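You operate a simulated robot arm through the tools that you are given. There is no shell and no other tool.

You run a simulated robot arm. Do the job below in one go: nothing can be reset, and whatever is moved stays where it is left.

TASK
Put things in order on the sample bench top. At the end: the teal core cap from the sample bench top stands where the brown core cap stood; the spare yellow tape roll from the sample bench top is in the grey drip tray; the brown core cap from the sample bench top stands where the grey spare relay stood; the grey spare relay from the sample bench top stands where the spare yellow tape roll stood; whatever was shut is shut again. Leave all else as you found it, and nothing knocked over.

Only the result counts: the job must be done as asked and must still hold three seconds after the hand-in. Knocking over, shifting, dropping, spilling or breaking anything else fails it. Lids that push on must go on centred and level and be pressed home; caps that screw on are set level and turned clockwise until they are tight.

THE ROBOT
A 6-joint arm with a two-finger parallel gripper, fixed in place. Base frame: the origin is at the foot of the arm, x ahead of it, y to its left, z up; the work surface is at about z = 0.8. Units: m, rad, N and s.
With the tool pointing down near the work surface it reaches from about 0.26 to 0.68 m from the base axis. Its first joint turns from -1.152 to 1.152 rad. Payload 2.9 kg.
The TCP is the grasp point between the finger pads, 0.03 m short of the fingertips. In the tool frame z runs along the fingers and y along their closing line. Largest opening 0.11 m; finger width 0.02, thickness 0.01; the body of the gripper, 0.048 by 0.112 m, starts 0.055 m behind the TCP.
Orientation is that of the tool frame in the base frame, as a unit quaternion [x, y, z, w]. With the fingers straight down and closing along the base's y, the tool's x points along the base's -x, its y along +y and its z along -z.

THE INTERFACE
- The arm moves only by the tool drive_tool. Its argument "commands" is a list of rows, each a list of 6 numbers: the shift along the tool's x, y, z in m, then the turn, a rotation vector about the tool's x, y, z in rad. In form: [[dx, dy, dz, ax, ay, az], ...]. A call has 1 to 20 rows; each row shifts and turns the commanded pose from where the row before left it, along the tool's axes as they then stand. "gripper" is the opening, from 0 (shut) to 1 (fully open), set as the call begins (left out, the last holds). Rows are played at 5 a second. More than 0.05 m and 0.15 rad between two rows, or a gripper value outside its range, and nothing of the call is played. Where a pose cannot be reached the arm comes as near as it can. A force on the tool above 40 N (or 10 N above the force at the start of the call, whichever is more), or a blocked arm, ends the call early, and 0.2 s more pass. Each finger travels about 0.108 m/s and halts on what it meets, pressing with about 28 N; the grip force reading is that of the motor and also rises with nothing between the fingers. The clock runs only during rows and for 0.2 s after the last one: add rows that do not move to give the fingers time. The reply holds the time, the measured pose of the TCP, the force on the tool along the base axes, the opening and the grip force, in the units named above and with some noise, with the torque about the TCP (base axes, N m) and any sound that the robot's microphone picked up, and new pictures: "views" is both (left out), scene, wrist or none.
- Cameras (640 x 400 px; columns grow to the right, rows downward): "scene" is fixed at [0.0879, 0.4551, 1.373]; the picture's right is [-0.54, -0.84, 0.00], its down [-0.58, 0.38, -0.72] and it looks along [0.61, -0.39, -0.69] (base axes); focal length 227 px, centre (320, 200). "wrist" rides on the gripper at [0.072, 0.017, -0.103] in the tool frame; the picture's right is [-0.23, 0.97, 0.00], its down [-0.76, -0.18, -0.62] and it looks along [-0.61, -0.14, 0.78] (tool axes); focal length 222 px, centre (320, 200). There is no depth. A picture from a camera that has moved, and an enlarged one, comes with that camera's place and axes in the base frame and with its lens.
- inspect(camera, box): a new picture of the part [left, top, right, bottom] of that camera's present view, enlarged. The clock stands still meanwhile.
- hand_in(): hands the job in; it is judged then, once.

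Places have to be worked out from the pictures, the camera data and where the tool is seen. Open the gripper and draw the arm clear of the work before you hand the job in, unless the task says otherwise.

The tools are called after "Call:" as name(argument=value, ...) on one line, values as JSON. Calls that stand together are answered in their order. drive_tool: Moves the arm, as the interface text tells. Its arguments: {"type":"object","properties":{"commands":{"type":"array","items":{"type":"array","items":{"type":"number"}}},"gripper":{"type":"number"},"views":{"type":"string","enum":["both","scene","wrist","none"]}},"required":["commands"]} The other tools are called the same way: inspect (camera, box) takes an enlarged picture of a part of a camera's view; hand_in () hands the job in.

At the start:

```text
time: 0.0
position: [0.4253, -0.1649, 1.1237]
tcp_rot: [0.0, 1.0, 0.0, -0.001]
force: [-0.8, -0.5, 0.1]
wrist_torque: [-0.03, 0.01, 0.03]
finger_gap: 0.1099
finger_force: 0.0
```

scene: 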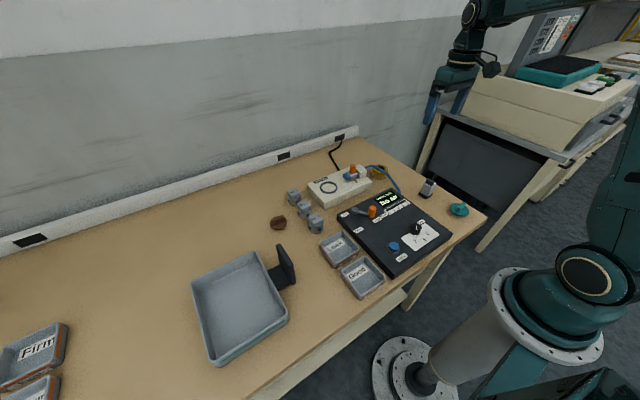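
wrist: 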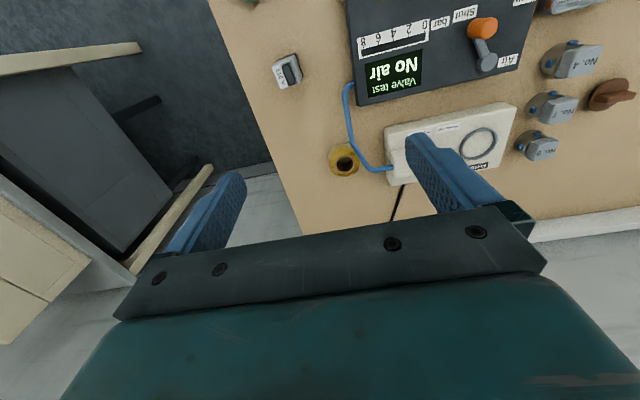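

I'll start by looking closely at the bench from both cameras to identify the items before any movement.

Call:
inspect(camera="scene", box=[260, 120, 500, 290])

Call:
inspect(camera="scene", box=[400, 150, 500, 230])

Call:
inspect(camera="wrist", box=[220, 0, 640, 240])

Call:
inspect(camera="scene", box=[0, 200, 320, 400])

```text
2.35 times, centred on (380, 205) of scene
camera zoom: at [0.0879, 0.4551, 1.373], right [-0.54, -0.84, 0.0], down [-0.58, 0.38, -0.72], along [0.61, -0.39, -0.69], focal length 534 px, centre (179, 188)
```

zoom: 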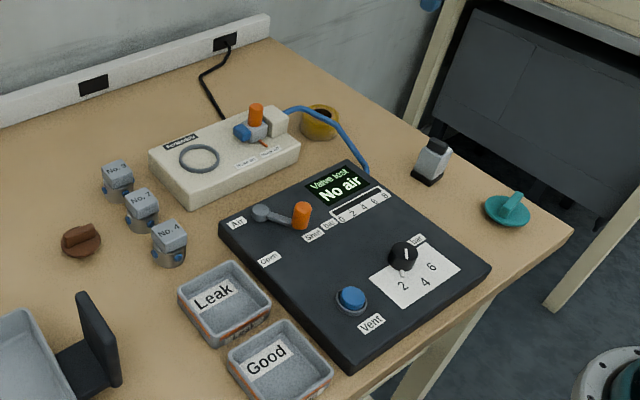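

```text
5.00 times, centred on (450, 190) of scene
camera zoom: at [0.0879, 0.4551, 1.373], right [-0.54, -0.84, 0.0], down [-0.58, 0.38, -0.72], along [0.61, -0.39, -0.69], focal length 1134 px, centre (-330, 250)
```

zoom: 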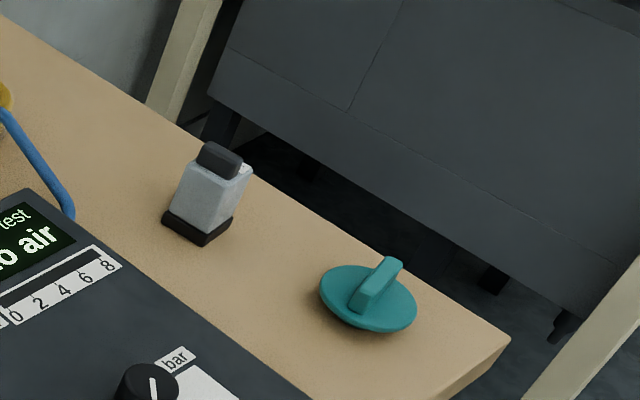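

```text
1.52 times, centred on (430, 120) of wrist
camera zoom: at [0.3539, -0.1488, 1.2256], right [0.23, 0.97, 0.0], down [0.76, -0.18, 0.62], along [0.61, -0.14, -0.78], focal length 338 px, centre (152, 322)
```

zoom: 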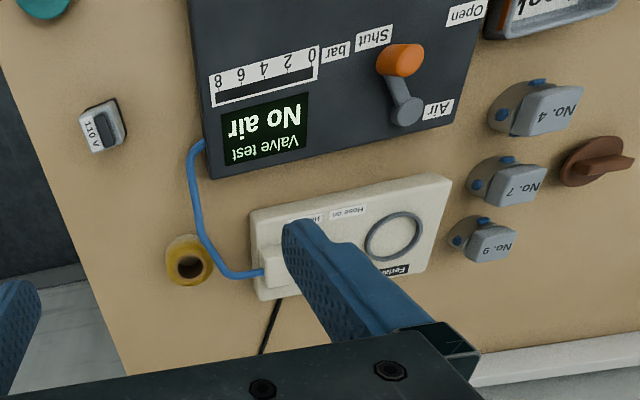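

```text
2.00 times, centred on (160, 300) of scene
camera zoom: at [0.0879, 0.4551, 1.373], right [-0.54, -0.84, 0.0], down [-0.58, 0.38, -0.72], along [0.61, -0.39, -0.69], focal length 454 px, centre (640, 0)
```

zoom: 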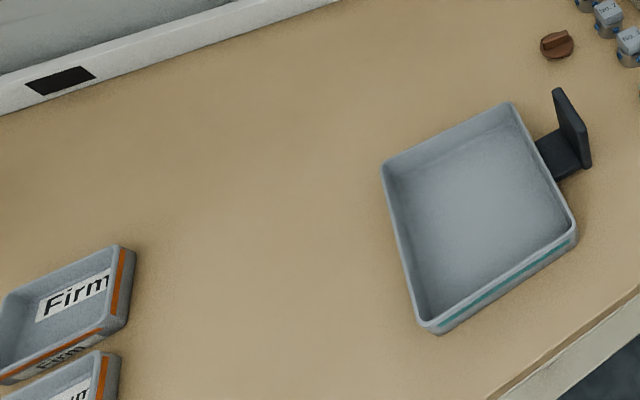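

From both views I judge: teal cap ≈(0.28,-0.24), relay ≈(0.40,-0.21), tape roll ≈(0.58,-0.15) beside the blue hose, brown cap ≈(0.56,0.31), drip tray ≈(0.39,0.50). I'll move high above the tape to look at it and the hose more closely.

Call:
drive_tool(commands=[[-0.025, 0.0025, 0.015, 0, 0, 0], [-0.025, 0.0025, 0.015, 0, 0, 0], [-0.025, 0.0025, 0.015, 0, 0, 0], [-0.025, 0.0025, 0.015, 0, 0, 0], [-0.025, 0.0025, 0.015, 0, 0, 0], [-0.025, 0.0025, 0.015, 0, 0, 0], [0, 0, 0, 0, 0, 0]], gripper=1)

```text
time: 1.6
position: [0.5794, -0.1494, 1.0327]
tcp_rot: [0.0, 1.0, 0.0, 0.0]
force: [0.2, 1.1, 0.0]
wrist_torque: [0.0, -0.02, -0.02]
finger_gap: 0.1099
finger_force: 0.1
camera wrist: at [0.5069, -0.1331, 1.1349], right [0.23, 0.97, 0.0], down [0.76, -0.18, 0.62], along [0.61, -0.14, -0.78], focal length 222 px, centre (320, 200)
```

scene: 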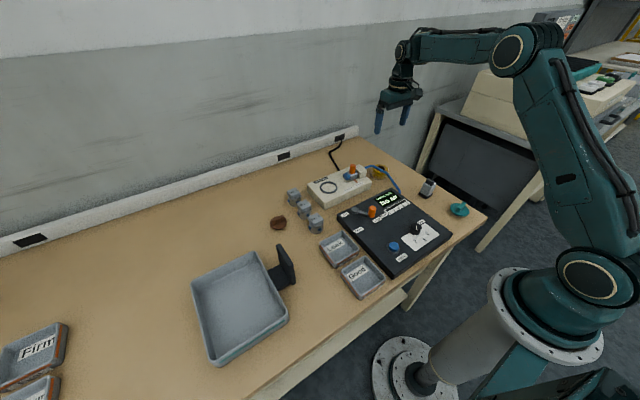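
wrist: 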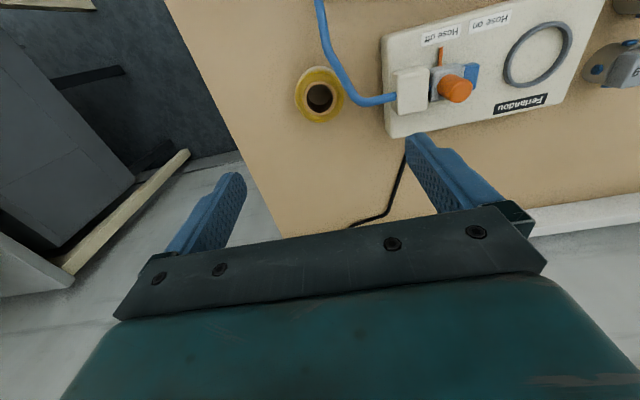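

The camera now looks onto the tape roll; I'll enlarge it to see whether the hose runs over it.

Call:
inspect(camera="wrist", box=[260, 40, 420, 140])

Call:
inspect(camera="scene", box=[340, 145, 420, 195])

```text
4.00 times, centred on (340, 90) of wrist
camera zoom: at [0.5069, -0.1331, 1.1349], right [0.23, 0.97, 0.0], down [0.76, -0.18, 0.62], along [0.61, -0.14, -0.78], focal length 888 px, centre (240, 640)
```

zoom: 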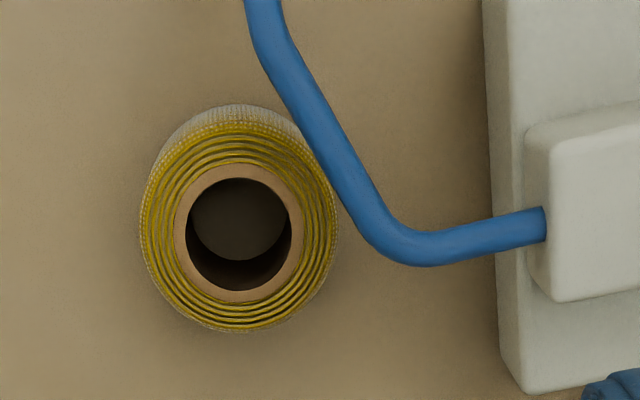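

```text
8.00 times, centred on (380, 170) of scene
camera zoom: at [0.0879, 0.4551, 1.373], right [-0.54, -0.84, 0.0], down [-0.58, 0.38, -0.72], along [0.61, -0.39, -0.69], focal length 1815 px, centre (-160, 440)
```

zoom: 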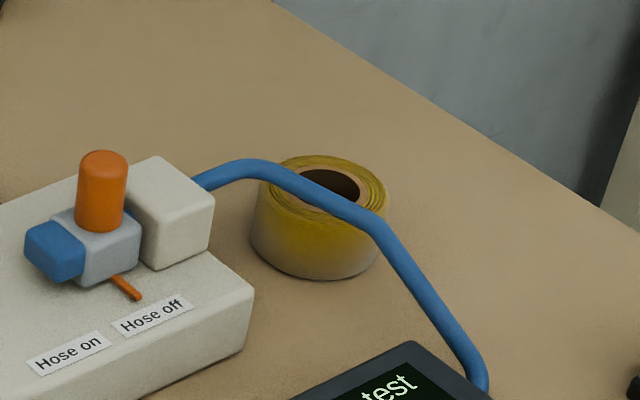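

The hose stands at about z 0.85–0.87 and passes just beside the tape's +y edge, running roughly along (0.89,0.46). I'll turn the tool so the fingers close parallel to the hose (about 62.6°), staying high, and look again.

Call:
drive_tool(commands=[[0, 0, 0, 0, 0, 0.1366], [0, 0, 0, 0, 0, 0.1366], [0, 0, 0, 0, 0, 0.1366], [0, 0, 0, 0, 0, 0.1366], [0, 0, 0, 0, 0, 0.1366], [0, 0, 0, 0, 0, 0.1366], [0, 0, 0, 0, 0, 0.1366], [0, 0, 0, 0, 0, 0.1366], [0, 0, 0, 0, 0, 0]])

```text
time: 3.6
position: [0.5772, -0.1508, 1.0331]
tcp_rot: [0.521, 0.854, -0.001, 0.0]
force: [0.2, -0.4, 0.5]
wrist_torque: [0.02, 0.0, 0.02]
finger_gap: 0.1099
finger_force: 0.0
camera wrist: at [0.5588, -0.0788, 1.1364], right [0.97, 0.24, 0.0], down [0.19, -0.76, 0.62], along [0.15, -0.6, -0.78], focal length 222 px, centre (320, 200)
```

scene: 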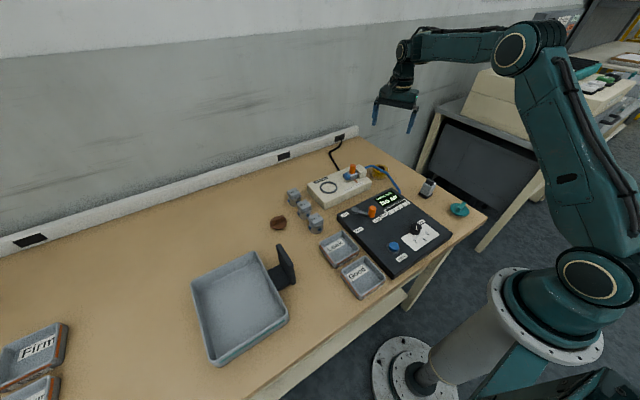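
wrist: 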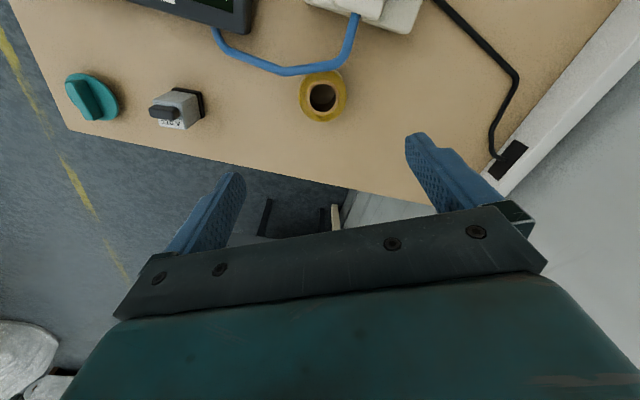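

The turned view shows tape, relay and teal cap together; enlarging each to refine positions and the hose height.

Call:
inspect(camera="wrist", box=[240, 30, 400, 130])

Call:
inspect(camera="wrist", box=[50, 50, 210, 150])

```text
4.00 times, centred on (320, 80) of wrist
camera zoom: at [0.5588, -0.0788, 1.1364], right [0.97, 0.24, 0.0], down [0.19, -0.76, 0.62], along [0.15, -0.6, -0.78], focal length 888 px, centre (320, 680)
```

zoom: 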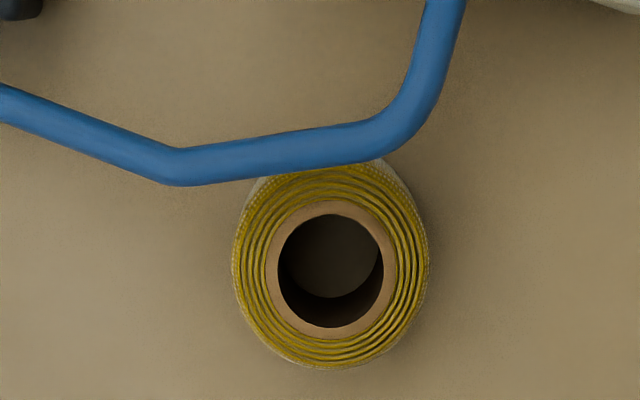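

```text
4.00 times, centred on (130, 100) of wrist
camera zoom: at [0.5588, -0.0788, 1.1364], right [0.97, 0.24, 0.0], down [0.19, -0.76, 0.62], along [0.15, -0.6, -0.78], focal length 888 px, centre (1080, 600)
```

zoom: 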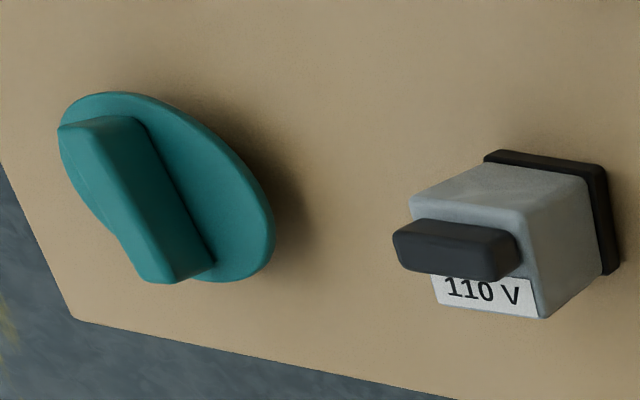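

The tape axis comes out at ≈(0.580,-0.151), top ≈0.832, with the hose just clear on its +y side. I'll lower to about z 0.90 (tips still above the tape) with a slight shift away from the hose and check alignment.

Call:
drive_tool(commands=[[-0.0013, 0.0005, 0.03, 0, 0, 0], [-0.0013, 0.0005, 0.03, 0, 0, 0], [0, 0, 0.03, 0, 0, 0], [0, 0, 0.025, 0, 0, 0], [0, 0, 0.018, 0, 0, 0], [0, 0, 0, 0, 0, 0], [0, 0, 0, 0, 0, 0]], gripper=0.9)

```text
time: 5.2
position: [0.5795, -0.1539, 0.898]
tcp_rot: [0.52, 0.854, -0.001, 0.0]
force: [-0.3, 0.6, 0.0]
wrist_torque: [-0.01, 0.01, 0.02]
finger_gap: 0.099
finger_force: 0.1
camera wrist: at [0.5619, -0.0816, 1.0015], right [0.97, 0.25, 0.0], down [0.19, -0.76, 0.62], along [0.15, -0.6, -0.78], focal length 222 px, centre (320, 200)
```

scene: 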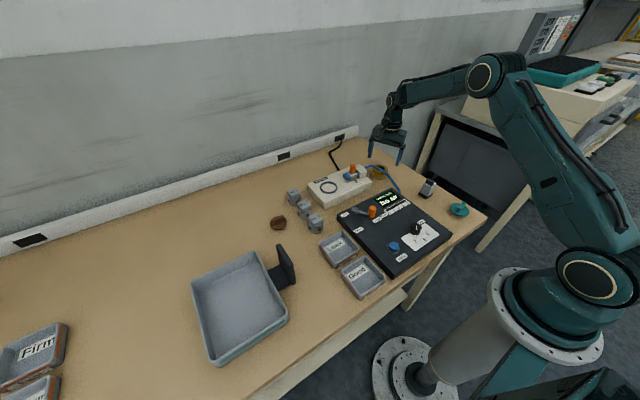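
wrist: 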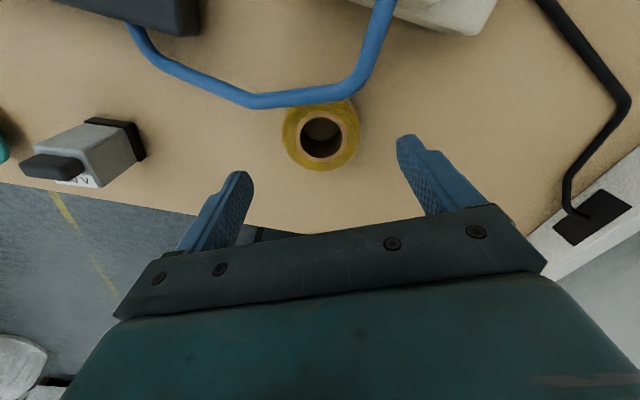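

The tape centre again computes to (0.580,-0.151), right between the fingers, hose clear. Lowering to z≈0.837 (tips ≈7 mm above the bench).

Call:
drive_tool(commands=[[0, 0, 0.02, 0, 0, 0], [0, 0, 0.02, 0, 0, 0], [0, 0, 0.015, 0, 0, 0], [0, 0, 0.006, 0, 0, 0], [0, 0, 0, 0, 0, 0]])

```text
time: 6.4
position: [0.5792, -0.1524, 0.8374]
tcp_rot: [0.52, 0.854, 0.0, -0.001]
force: [0.5, 0.3, -0.3]
wrist_torque: [0.04, 0.0, -0.01]
finger_gap: 0.0991
finger_force: 0.0
camera wrist: at [0.5616, -0.0813, 0.941], right [0.97, 0.25, 0.0], down [0.19, -0.76, 0.62], along [0.15, -0.6, -0.78], focal length 222 px, centre (320, 200)
```

scene: 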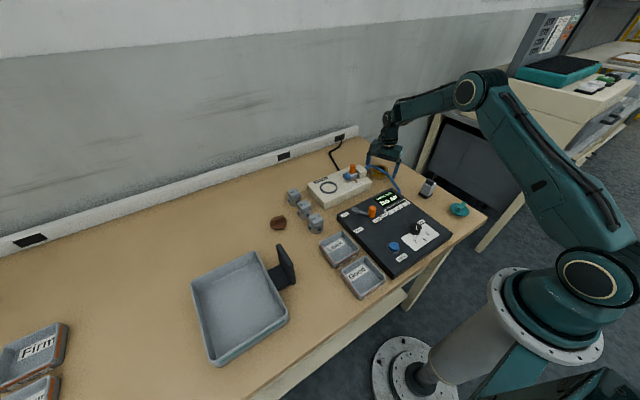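
wrist: 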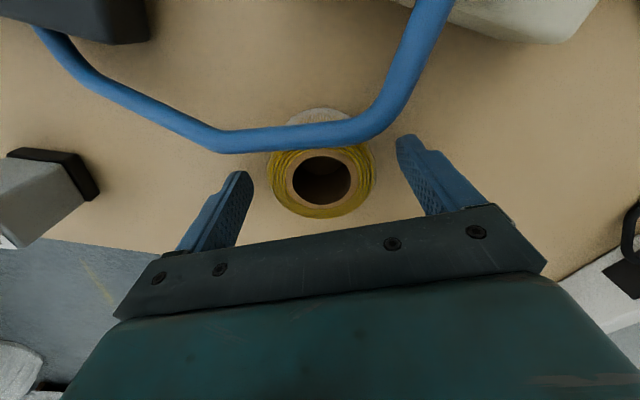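

Fingers straddle the tape with the hose untouched. Closing the grip.

Call:
drive_tool(commands=[[0, 0, 0, 0, 0, 0], [0, 0, 0, 0, 0, 0], [0, 0, 0, 0, 0, 0], [0, 0, 0, 0, 0, 0]], gripper=0, views="wrist")

```text
time: 7.4
position: [0.5793, -0.1535, 0.8386]
tcp_rot: [0.52, 0.854, 0.001, 0.0]
force: [0.2, 0.3, 0.3]
wrist_torque: [0.0, 0.02, -0.01]
finger_gap: 0.0623
finger_force: 27.7
camera wrist: at [0.5616, -0.0813, 0.9412], right [0.97, 0.25, 0.0], down [0.19, -0.76, 0.62], along [0.15, -0.6, -0.78], focal length 222 px, centre (320, 200)
```

wrist: 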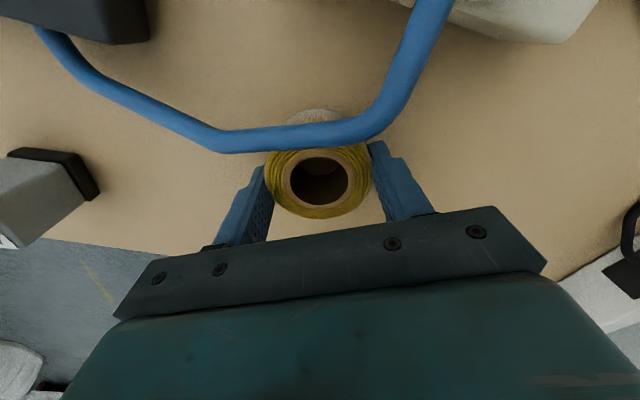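

Grip reads 0.062 m at 28 N, so the tape is held. I'll lift 4 mm, slide 3 cm away from the hose, then raise it.

Call:
drive_tool(commands=[[0, 0, -0.004, 0, 0, 0], [-0.01, 0, 0, 0, 0, 0], [-0.015, 0, 0, 0, 0, 0], [-0.01, 0, -0.002, 0, 0, 0], [0, 0, -0.02, 0, 0, 0], [0, 0, -0.04, 0, 0, 0], [0, 0, -0.045, 0, 0, 0], [0, 0, -0.045, 0, 0, 0], [0, 0, -0.04, 0, 0, 0], [0, 0, 0, 0, 0, 0]])

```text
time: 9.6
position: [0.5957, -0.1831, 1.0324]
tcp_rot: [0.52, 0.854, 0.001, -0.001]
force: [0.0, 0.8, -0.4]
wrist_torque: [0.01, 0.0, -0.05]
finger_gap: 0.0624
finger_force: 28.2
camera wrist: at [0.5784, -0.1112, 1.1349], right [0.97, 0.25, 0.0], down [0.19, -0.76, 0.62], along [0.15, -0.6, -0.78], focal length 222 px, centre (320, 200)
```

scene: 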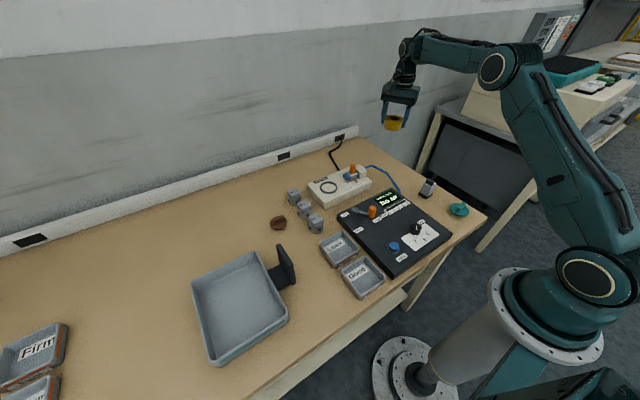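
wrist: 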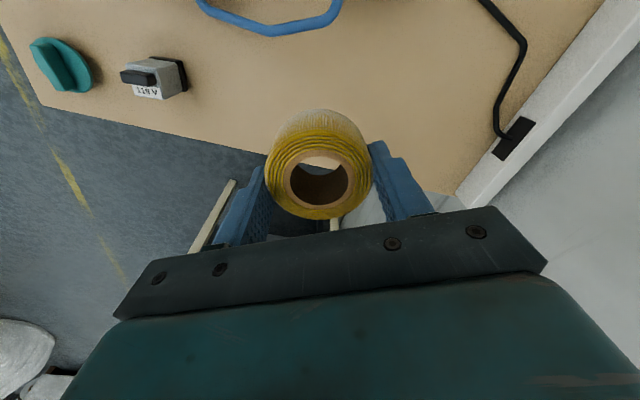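

The tape is clear and held. I'll turn the tool back to the starting orientation in place, then traverse at z≈1.03 toward the tray.

Call:
drive_tool(commands=[[0, 0, 0, 0, 0, -0.1366], [0, 0, 0, 0, 0, -0.1366], [0, 0, 0, 0, 0, -0.1366], [0, 0, 0, 0, 0, -0.1366], [0, 0, 0, 0, 0, -0.1366], [0, 0, 0, 0, 0, -0.1366], [0, 0, 0, 0, 0, -0.1366], [0, 0, 0, 0, 0, -0.1366], [0, 0, 0, 0, 0, 0]], views="none")

Call:
drive_tool(commands=[[0.0066, 0.021, 0, 0, 0, 0], [0.0132, 0.042, 0, 0, 0, 0], [0.0132, 0.042, 0, 0, 0, 0], [0.0132, 0.042, 0, 0, 0, 0], [0.0132, 0.042, 0, 0, 0, 0], [0.0132, 0.042, 0, 0, 0, 0], [0.0132, 0.042, 0, 0, 0, 0], [0.0132, 0.042, 0, 0, 0, 0], [0.0132, 0.042, 0, 0, 0, 0], [0.0132, 0.042, 0, 0, 0, 0], [0.0132, 0.042, 0, 0, 0, 0], [0.0132, 0.042, 0, 0, 0, 0], [0.0132, 0.042, 0, 0, 0, 0], [0.0132, 0.042, 0, 0, 0, 0], [0.0132, 0.042, 0, 0, 0, 0], [0.0132, 0.042, 0, 0, 0, 0], [0.0066, 0.021, 0, 0, 0, 0], [0, 0, 0, 0, 0, 0], [0, 0, 0, 0, 0, 0]])

```text
time: 11.6
position: [0.595, -0.1836, 1.0351]
tcp_rot: [-0.001, 1.0, -0.001, 0.0]
force: [-0.2, -0.4, -1.3]
wrist_torque: [0.0, -0.02, 0.01]
finger_gap: 0.0624
finger_force: 27.8
```

```text
time: 15.6
position: [0.3834, 0.4871, 1.0368]
tcp_rot: [0.0, 1.0, 0.001, 0.0]
force: [-1.1, -0.5, -0.5]
wrist_torque: [-0.03, -0.05, 0.0]
finger_gap: 0.0622
finger_force: 27.9
camera wrist: at [0.3104, 0.5038, 1.1388], right [0.23, 0.97, 0.0], down [0.76, -0.18, 0.62], along [0.61, -0.14, -0.78], focal length 222 px, centre (320, 200)
```

scene: 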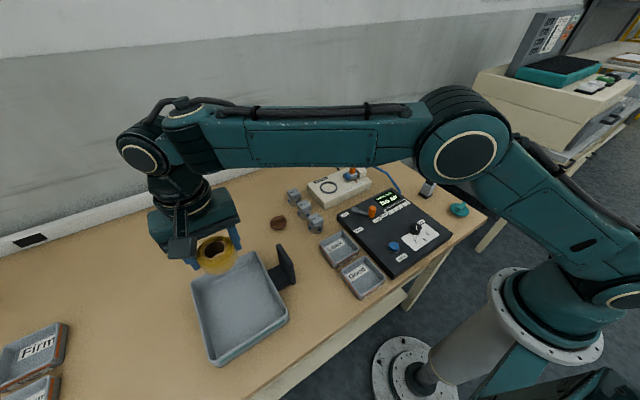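
wrist: 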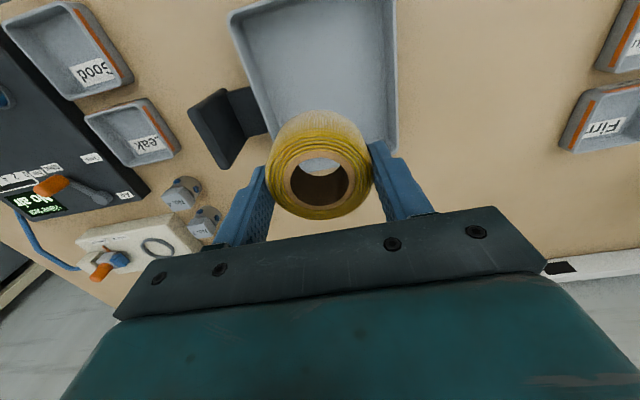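

The tray spans x 0.28–0.48, y 0.41–0.575 and the tape hangs over its middle. Lowering to z≈0.86, just above the tray floor.

Call:
drive_tool(commands=[[0, 0.003, 0.03, 0, 0, 0], [0, 0.003, 0.035, 0, 0, 0], [0, 0, 0.035, 0, 0, 0], [0, 0, 0.035, 0, 0, 0], [0, 0, 0.025, 0, 0, 0], [0, 0, 0.015, 0, 0, 0], [0, 0, 0, 0, 0, 0]])

```text
time: 17.2
position: [0.3829, 0.4936, 0.8598]
tcp_rot: [0.0, 1.0, -0.001, 0.0]
force: [0.3, 0.1, -0.1]
wrist_torque: [0.02, 0.0, 0.0]
finger_gap: 0.0625
finger_force: 27.6
camera wrist: at [0.3102, 0.5095, 0.9634], right [0.23, 0.97, 0.0], down [0.76, -0.18, 0.62], along [0.61, -0.14, -0.78], focal length 222 px, centre (320, 200)
```

scene: 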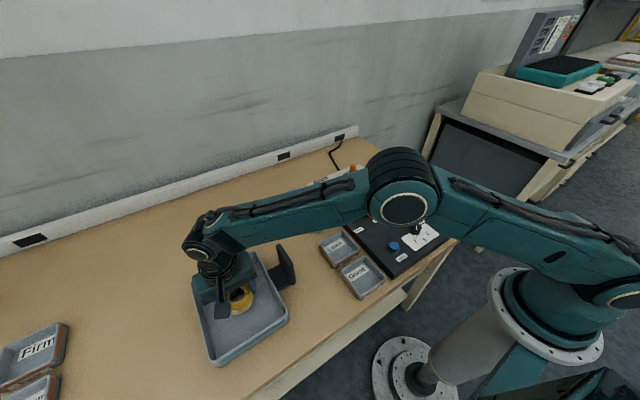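
wrist: 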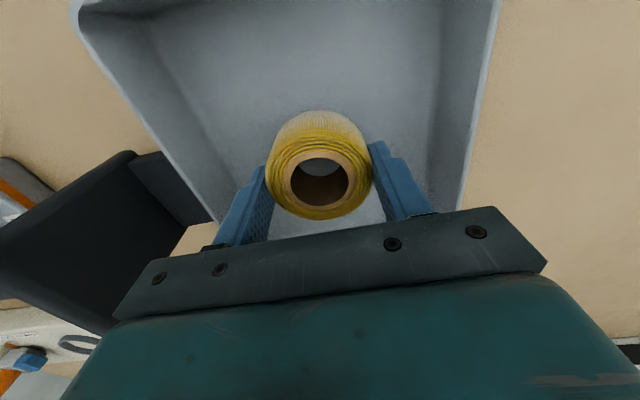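

Tape is inside the tray outline, still hanging. Lowering in small steps and watching the force for floor contact.

Call:
drive_tool(commands=[[0, 0, 0.004, 0, 0, 0], [0, 0, 0.004, 0, 0, 0], [0, 0, 0.003, 0, 0, 0], [0, 0, 0, 0, 0, 0]], views="wrist")

Call:
drive_tool(commands=[[0, 0, 0.002, 0, 0, 0], [0, 0, 0, 0, 0, 0]], views="none")

Call:
drive_tool(commands=[[0, 0, 0.002, 0, 0, 0], [0, 0, 0, 0, 0, 0]], views="none")

```text
time: 18.2
position: [0.3824, 0.4946, 0.8475]
tcp_rot: [0.0, 1.0, 0.001, 0.001]
force: [-0.1, -0.5, 0.2]
wrist_torque: [0.0, 0.0, 0.02]
finger_gap: 0.0624
finger_force: 27.9
camera wrist: at [0.3106, 0.5108, 0.9511], right [0.23, 0.97, 0.0], down [0.76, -0.18, 0.62], along [0.61, -0.14, -0.78], focal length 222 px, centre (320, 200)
```

wrist: 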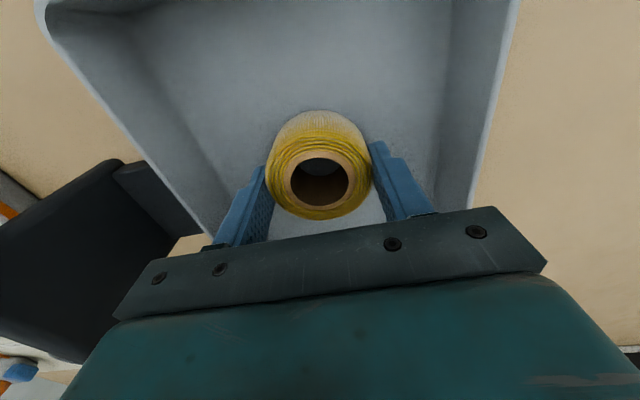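

```text
time: 18.8
position: [0.3832, 0.4945, 0.8444]
tcp_rot: [-0.001, 1.0, -0.001, 0.0]
force: [-1.2, -0.2, -0.9]
wrist_torque: [-0.01, -0.01, -0.02]
finger_gap: 0.0623
finger_force: 28.0
```

```text
time: 19.4
position: [0.3831, 0.4941, 0.8429]
tcp_rot: [0.0, 1.0, 0.0, 0.001]
force: [-0.8, 0.7, 0.1]
wrist_torque: [-0.02, 0.0, 0.01]
finger_gap: 0.0625
finger_force: 28.1
```

No contact yet at z 0.843; continuing in 1 mm steps.

Call:
drive_tool(commands=[[0, 0, 0.001, 0, 0, 0], [0, 0, 0, 0, 0, 0]], views="none")

Call:
drive_tool(commands=[[0, 0, 0.001, 0, 0, 0], [0, 0, 0, 0, 0, 0]], views="none")

Call:
drive_tool(commands=[[0, 0, 0.001, 0, 0, 0], [0, 0, 0, 0, 0, 0]], views="none")

```text
time: 20.0
position: [0.3824, 0.4943, 0.8423]
tcp_rot: [0.0, 1.0, 0.001, 0.0]
force: [-0.4, -0.2, -0.8]
wrist_torque: [-0.01, 0.02, 0.0]
finger_gap: 0.0625
finger_force: 28.1
```

```text
time: 20.6
position: [0.3825, 0.4946, 0.842]
tcp_rot: [0.0, 1.0, 0.0, 0.0]
force: [-0.7, -0.8, 1.5]
wrist_torque: [0.02, -0.03, 0.0]
finger_gap: 0.0626
finger_force: 28.3
```

```text
time: 21.2
position: [0.3845, 0.4963, 0.8423]
tcp_rot: [-0.001, 1.0, 0.001, 0.001]
force: [-0.8, -2.9, 9.1]
wrist_torque: [-0.16, 0.08, -0.01]
finger_gap: 0.0625
finger_force: 28.5
```

Contact with the floor (9 N up). Backing off 1 mm to unload, then opening to release.

Call:
drive_tool(commands=[[0, 0, -0.001, 0, 0, 0], [0, 0, 0, 0, 0, 0]], views="none")

Call:
drive_tool(commands=[[0, 0, 0, 0, 0, 0], [0, 0, 0, 0, 0, 0], [0, 0, 0, 0, 0, 0]], gripper=0.82)

```text
time: 21.8
position: [0.3829, 0.4951, 0.8422]
tcp_rot: [0.0, 1.0, 0.001, 0.001]
force: [0.5, -0.5, 2.2]
wrist_torque: [-0.02, -0.11, 0.05]
finger_gap: 0.0625
finger_force: 27.7
```

```text
time: 22.6
position: [0.382, 0.4951, 0.8429]
tcp_rot: [0.0, 1.0, 0.0, -0.001]
force: [-0.6, -0.1, 0.3]
wrist_torque: [0.0, 0.0, 0.0]
finger_gap: 0.0901
finger_force: 0.0
camera wrist: at [0.3109, 0.5116, 0.9455], right [0.23, 0.97, 0.0], down [0.76, -0.18, 0.62], along [0.61, -0.14, -0.78], focal length 222 px, centre (320, 200)
```

scene: 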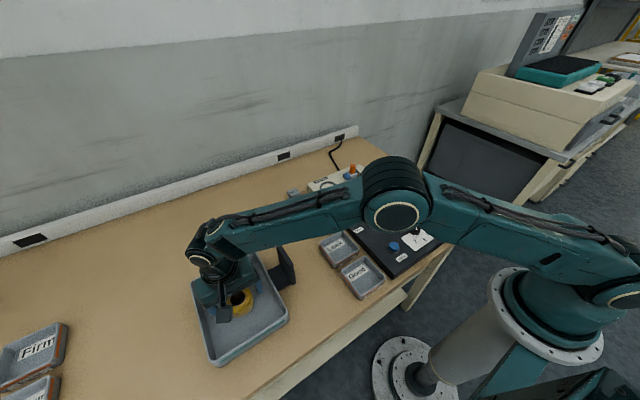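
wrist: 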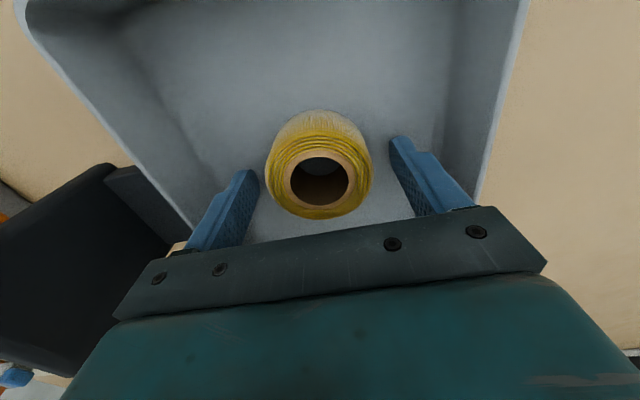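

The tape is released and standing in the tray. Raising straight up, then moving over the brown cap to measure it on the way.

Call:
drive_tool(commands=[[0, 0, -0.015, 0, 0, 0], [0, 0, -0.03, 0, 0, 0], [0, 0, -0.045, 0, 0, 0], [0, 0, -0.045, 0, 0, 0], [0, 0, -0.045, 0, 0, 0], [-0.02, -0.025, 0, 0, 0, 0], [-0.03, -0.03, 0, 0, 0, 0], [-0.03, -0.03, 0, 0, 0, 0], [-0.03, -0.03, 0, 0, 0, 0], [-0.03, -0.035, 0, 0, 0, 0], [-0.02, -0.03, 0, 0, 0, 0], [0, 0, 0, 0, 0, 0], [0, 0, 0, 0, 0, 0]])

```text
time: 25.4
position: [0.5448, 0.3165, 1.0203]
tcp_rot: [-0.001, 1.0, 0.0, 0.0]
force: [0.7, 0.6, 0.3]
wrist_torque: [-0.03, -0.01, -0.03]
finger_gap: 0.09
finger_force: 0.0
camera wrist: at [0.4727, 0.3322, 1.1228], right [0.23, 0.97, 0.0], down [0.76, -0.18, 0.62], along [0.61, -0.14, -0.78], focal length 222 px, centre (320, 200)
```

scene: 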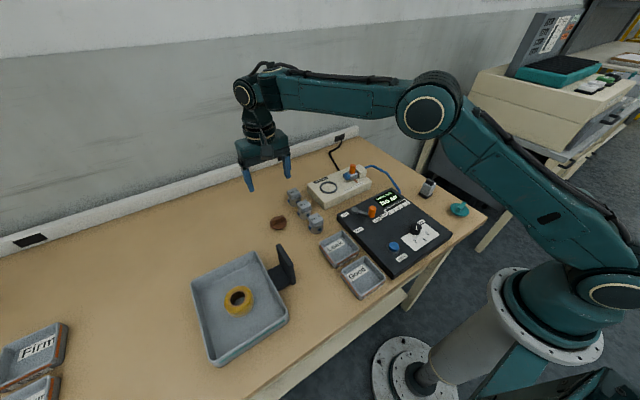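
wrist: 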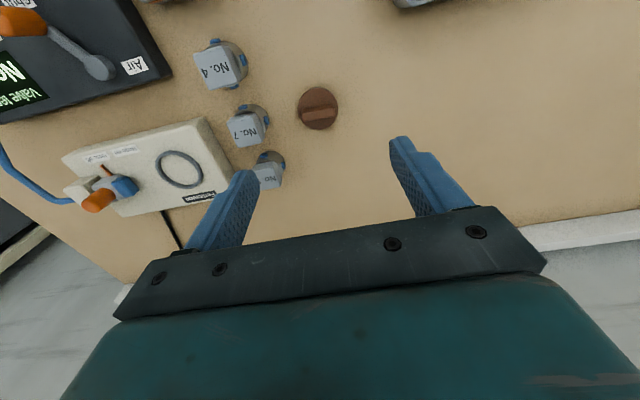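

The tape sits in the tray. Enlarging the brown cap to fix its centre, size and fin direction.

Call:
inspect(camera="wrist", box=[270, 70, 366, 130])

Call:
inspect(camera="wrist", box=[180, 20, 372, 140])

Call:
inspect(camera="scene", box=[180, 190, 340, 370])

Call:
inspect(camera="scene", box=[250, 190, 346, 250])

```text
6.67 times, centred on (318, 100) of wrist
camera zoom: at [0.4727, 0.3322, 1.1228], right [0.23, 0.97, 0.0], down [0.76, -0.18, 0.62], along [0.61, -0.14, -0.78], focal length 1481 px, centre (333, 867)
```

zoom: 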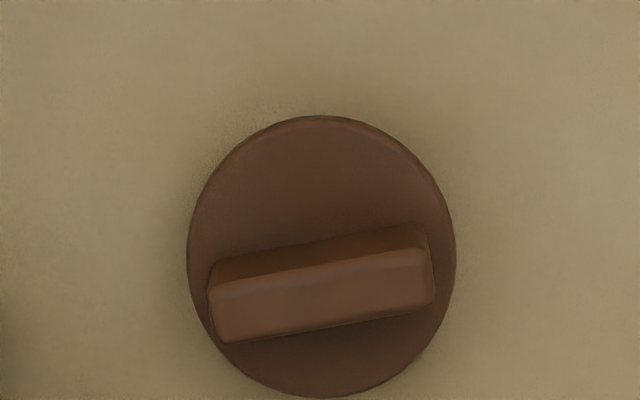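

```text
3.33 times, centred on (276, 80) of wrist
camera zoom: at [0.4727, 0.3322, 1.1228], right [0.23, 0.97, 0.0], down [0.76, -0.18, 0.62], along [0.61, -0.14, -0.78], focal length 740 px, centre (467, 600)
```

zoom: 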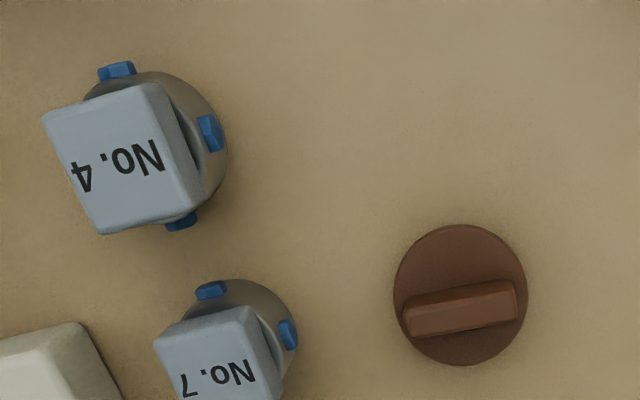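

```text
2.22 times, centred on (260, 280) of scene
camera zoom: at [0.088, 0.455, 1.373], right [-0.54, -0.84, 0.0], down [-0.58, 0.38, -0.72], along [0.61, -0.39, -0.69], focal length 504 px, centre (453, 22)
```

zoom: 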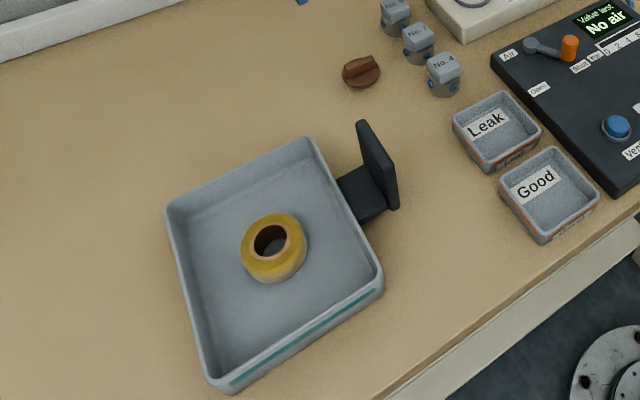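

```text
6.67 times, centred on (298, 220) of scene
camera zoom: at [0.088, 0.455, 1.373], right [-0.54, -0.84, 0.0], down [-0.58, 0.38, -0.72], along [0.61, -0.39, -0.69], focal length 1512 px, centre (467, 67)
```

zoom: 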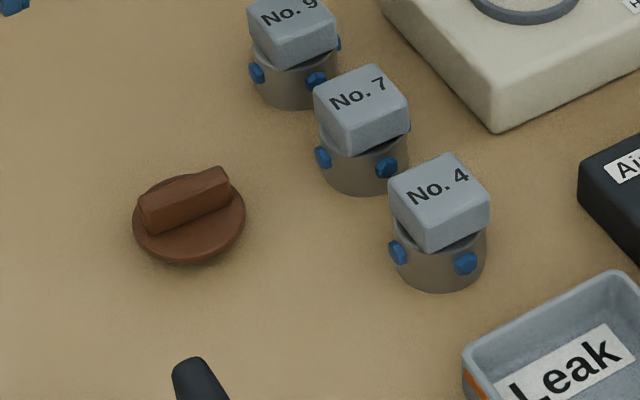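

The brown cap's disc centre is ≈(0.5625,0.308), Ø≈55 mm, with a fin ≈10 mm thick running along base y and topping out at z≈0.83. Next I go high above the relay at about (0.40,-0.21) to measure it and the teal cap.

Call:
drive_tool(commands=[[0.006, -0.02, 0, 0, 0, 0], [0.0112, -0.041, 0, 0, 0, 0], [0.0112, -0.041, 0, 0, 0, 0], [0.0112, -0.041, 0, 0, 0, 0], [0.0112, -0.041, 0, 0, 0, 0], [0.0112, -0.041, 0, 0, 0, 0], [0.0112, -0.041, 0, 0, 0, 0], [0.0112, -0.041, 0, 0, 0, 0], [0.0112, -0.041, 0, 0, 0, 0], [0.0112, -0.041, 0, 0, 0, 0], [0.0112, -0.041, 0, 0, 0, 0], [0.0112, -0.041, 0, 0, 0, 0], [0.0112, -0.041, 0, 0, 0, 0], [0.006, -0.02, 0, 0, 0, 0], [0, 0, 0, 0, 0, 0], [0, 0, 0, 0, 0, 0]])

```text
time: 28.8
position: [0.3988, -0.2169, 1.022]
tcp_rot: [0.0, 1.0, 0.0, 0.0]
force: [0.0, 0.1, 1.5]
wrist_torque: [0.0, -0.03, 0.01]
finger_gap: 0.0901
finger_force: 0.1
camera wrist: at [0.3266, -0.2002, 1.1245], right [0.23, 0.97, 0.0], down [0.76, -0.18, 0.62], along [0.61, -0.14, -0.78], focal length 222 px, centre (320, 200)
```

scene: 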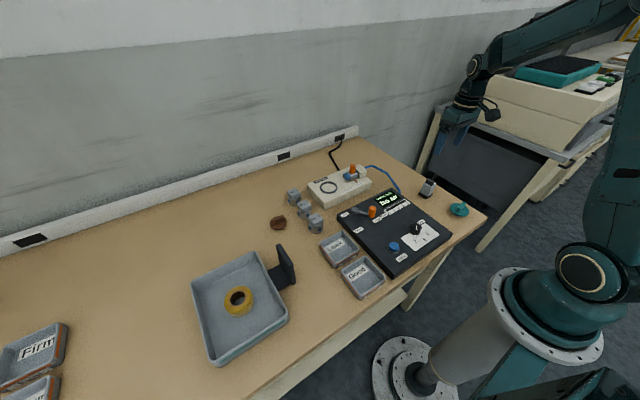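
wrist: 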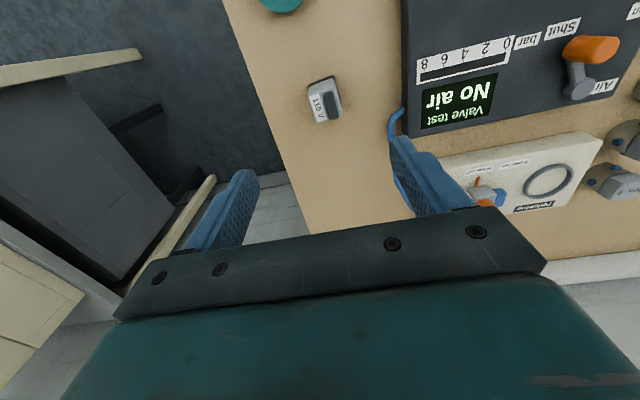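

Enlarging the relay to get its footprint, height and edge directions.

Call:
inspect(camera="wrist", box=[277, 65, 373, 125])

Call:
inspect(camera="scene", box=[396, 165, 460, 205])

```text
6.67 times, centred on (325, 95) of wrist
camera zoom: at [0.3266, -0.2002, 1.1245], right [0.23, 0.97, 0.0], down [0.76, -0.18, 0.62], along [0.61, -0.14, -0.78], focal length 1481 px, centre (287, 900)
```

zoom: 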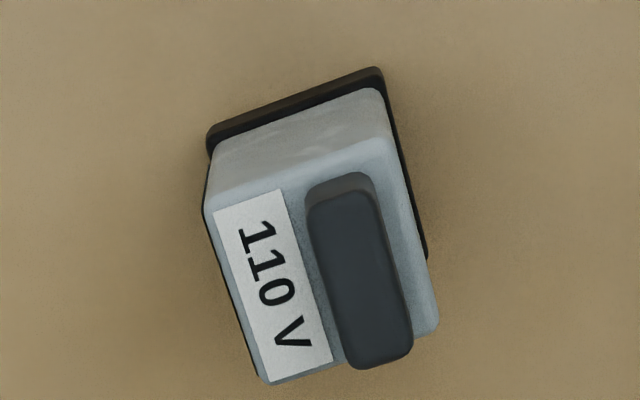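

```text
10.00 times, centred on (428, 185) of scene
camera zoom: at [0.0879, 0.455, 1.373], right [-0.54, -0.84, 0.0], down [-0.58, 0.38, -0.72], along [0.61, -0.39, -0.69], focal length 2269 px, centre (-760, 350)
```

zoom: 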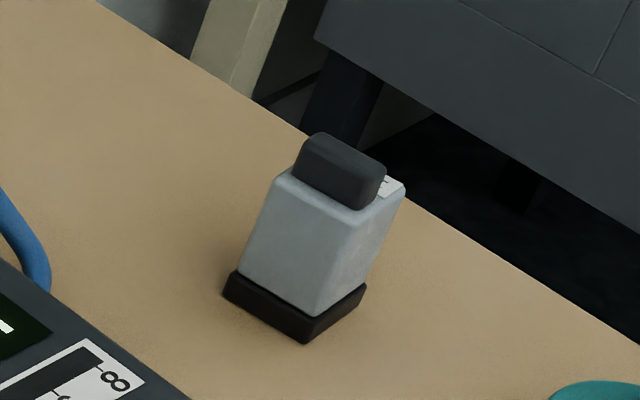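

The relay stands at ≈(0.4007,-0.2117), ≈35 mm square flange (top ≈0.810), body top ≈0.856, turned ≈4.5° from the base axes. Because of the hose at its destination I'll grip it across x, so I turn the tool by +1.49 rad here and re-check.

Call:
drive_tool(commands=[[0, 0, 0, 0, 0, 0.1492], [0, 0, 0, 0, 0, 0.1492], [0, 0, 0, 0, 0, 0.1492], [0, 0, 0, 0, 0, 0.1492], [0, 0, 0, 0, 0, 0.1492], [0, 0, 0, 0, 0, 0.1492], [0, 0, 0, 0, 0, 0.1492], [0, 0, 0, 0, 0, 0.1492], [0, 0, 0, 0, 0, 0.1492], [0, 0, 0, 0, 0, 0.1492], [0, 0, 0, 0, 0, 0], [0, 0, 0, 0, 0, 0]], gripper=0.75)

```text
time: 31.4
position: [0.3969, -0.2169, 1.0231]
tcp_rot: [0.679, 0.734, 0.0, -0.001]
force: [-0.4, 0.2, -0.7]
wrist_torque: [0.04, -0.02, -0.01]
finger_gap: 0.0825
finger_force: 0.0
camera wrist: at [0.4085, -0.1443, 1.1254], right [0.99, -0.15, 0.0], down [-0.12, -0.77, 0.62], along [-0.09, -0.62, -0.78], focal length 222 px, centre (320, 200)
```

scene: 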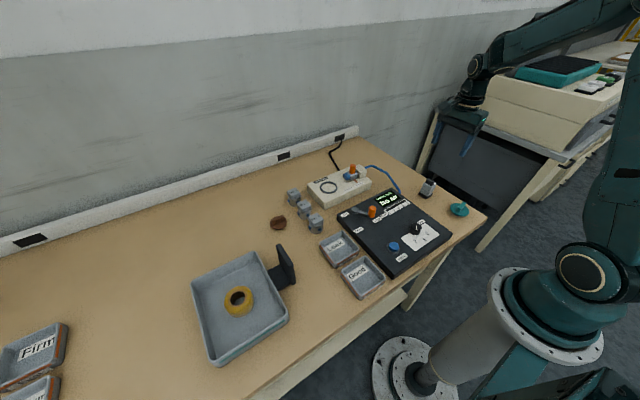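
wrist: 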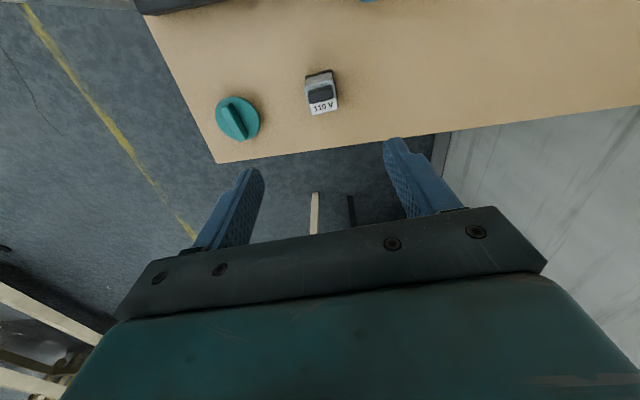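

From this side both relay and teal cap are in view; enlarging both.

Call:
inspect(camera="wrist", box=[272, 60, 368, 120])

Call:
inspect(camera="wrist", box=[190, 88, 286, 148])

```text
6.67 times, centred on (320, 90) of wrist
camera zoom: at [0.4085, -0.1443, 1.1254], right [0.99, -0.15, 0.0], down [-0.12, -0.77, 0.62], along [-0.09, -0.62, -0.78], focal length 1481 px, centre (320, 933)
```

zoom: 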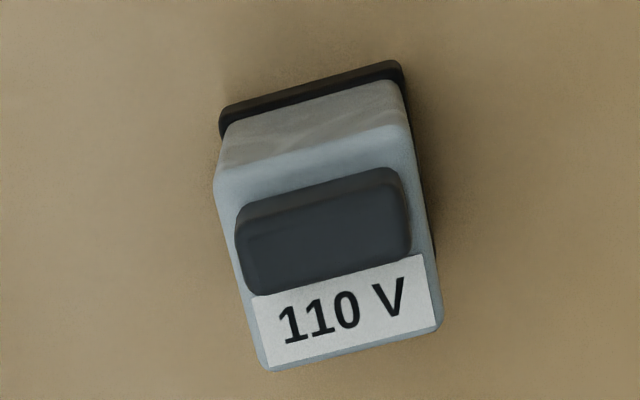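

```text
6.67 times, centred on (238, 118) of wrist
camera zoom: at [0.4085, -0.1443, 1.1254], right [0.99, -0.15, 0.0], down [-0.12, -0.77, 0.62], along [-0.09, -0.62, -0.78], focal length 1481 px, centre (867, 747)
```

zoom: 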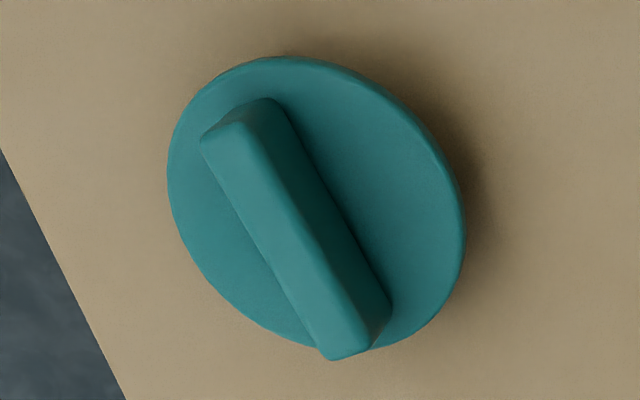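

Both views agree on the relay centre (0.400,-0.2117) and a ≈4° turn, matching the tool. Shifting a few mm onto it and lowering to z≈0.91 for a check.

Call:
drive_tool(commands=[[0.0025, 0.0017, 0.02, 0, 0, 0], [0.0025, 0.0017, 0.03, 0, 0, 0], [0, 0, 0.03, 0, 0, 0], [0, 0, 0.025, 0, 0, 0], [0, 0, 0.01, 0, 0, 0], [0, 0, 0, 0, 0, 0], [0, 0, 0, 0, 0, 0]])

```text
time: 33.0
position: [0.3994, -0.2123, 0.907]
tcp_rot: [0.679, 0.734, 0.0, -0.001]
force: [-0.6, -0.7, 0.0]
wrist_torque: [0.0, 0.0, 0.01]
finger_gap: 0.0827
finger_force: 0.1
camera wrist: at [0.4115, -0.1397, 1.0097], right [0.99, -0.15, 0.0], down [-0.12, -0.77, 0.62], along [-0.09, -0.62, -0.78], focal length 222 px, centre (320, 200)
```

scene: 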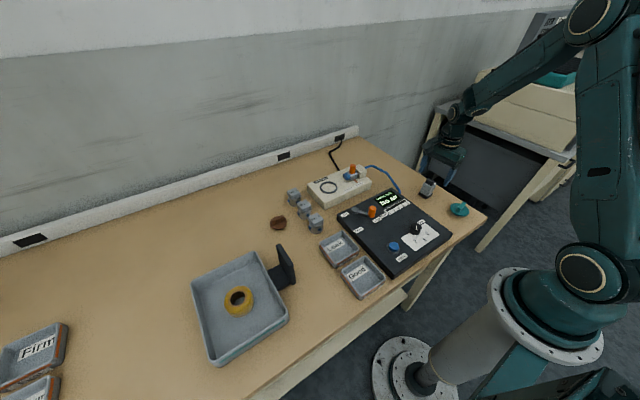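
wrist: 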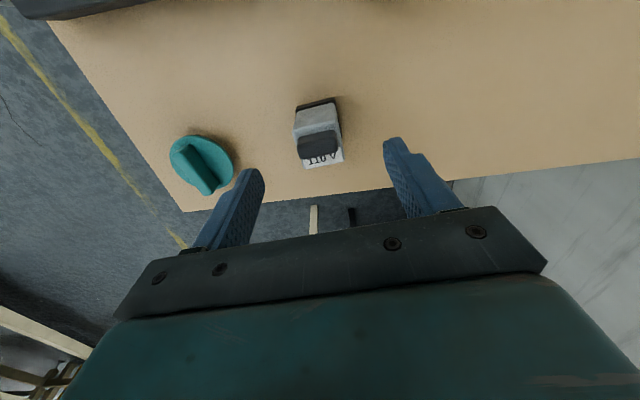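

Relay is centred between the fingers and the teal cap is well clear. Lowering to z≈0.846 so the tips sit just above the flange.

Call:
drive_tool(commands=[[0, 0, 0.02, 0, 0, 0], [0, 0, 0.02, 0, 0, 0], [0, 0, 0.015, 0, 0, 0], [0, 0, 0.006, 0, 0, 0], [0, 0, 0, 0, 0, 0]])

```text
time: 34.2
position: [0.3986, -0.2131, 0.8479]
tcp_rot: [0.679, 0.734, -0.001, -0.001]
force: [1.3, -0.1, -0.5]
wrist_torque: [0.03, 0.0, -0.02]
finger_gap: 0.0824
finger_force: 0.1
camera wrist: at [0.4114, -0.1396, 0.9504], right [0.99, -0.15, 0.0], down [-0.12, -0.77, 0.62], along [-0.09, -0.62, -0.78], focal length 222 px, centre (320, 200)
```

scene: 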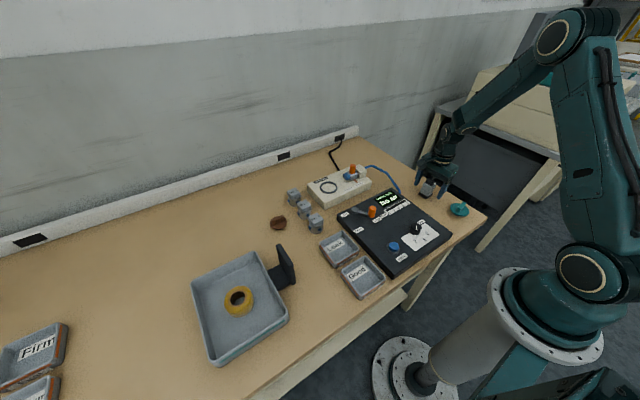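
wrist: 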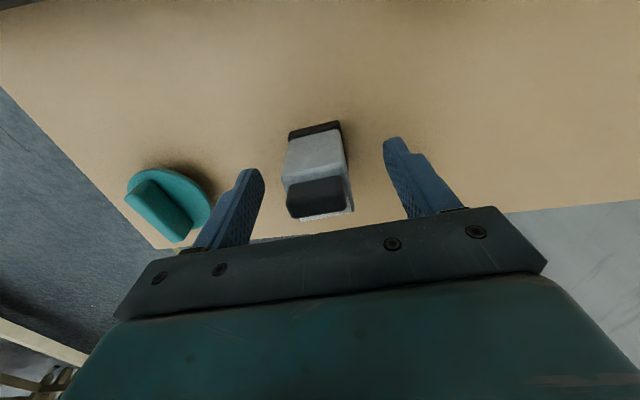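

Aligned; closing on the relay.

Call:
drive_tool(commands=[[0, 0, 0, 0, 0, 0], [0, 0, 0, 0, 0, 0], [0, 0, 0, 0, 0, 0], [0, 0, 0, 0, 0, 0]], gripper=0, views="wrist")

```text
time: 35.2
position: [0.3999, -0.2134, 0.8474]
tcp_rot: [0.679, 0.734, 0.0, 0.0]
force: [0.1, -0.7, 0.6]
wrist_torque: [0.0, -0.01, 0.0]
finger_gap: 0.0355
finger_force: 28.1
camera wrist: at [0.4114, -0.1396, 0.9505], right [0.99, -0.15, 0.0], down [-0.12, -0.77, 0.62], along [-0.09, -0.62, -0.78], focal length 222 px, centre (320, 200)
```

wrist: 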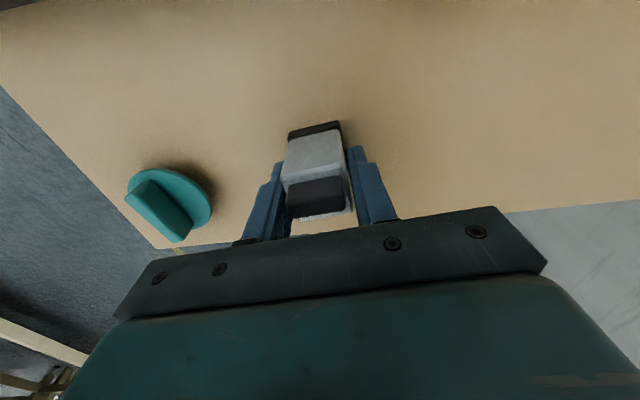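

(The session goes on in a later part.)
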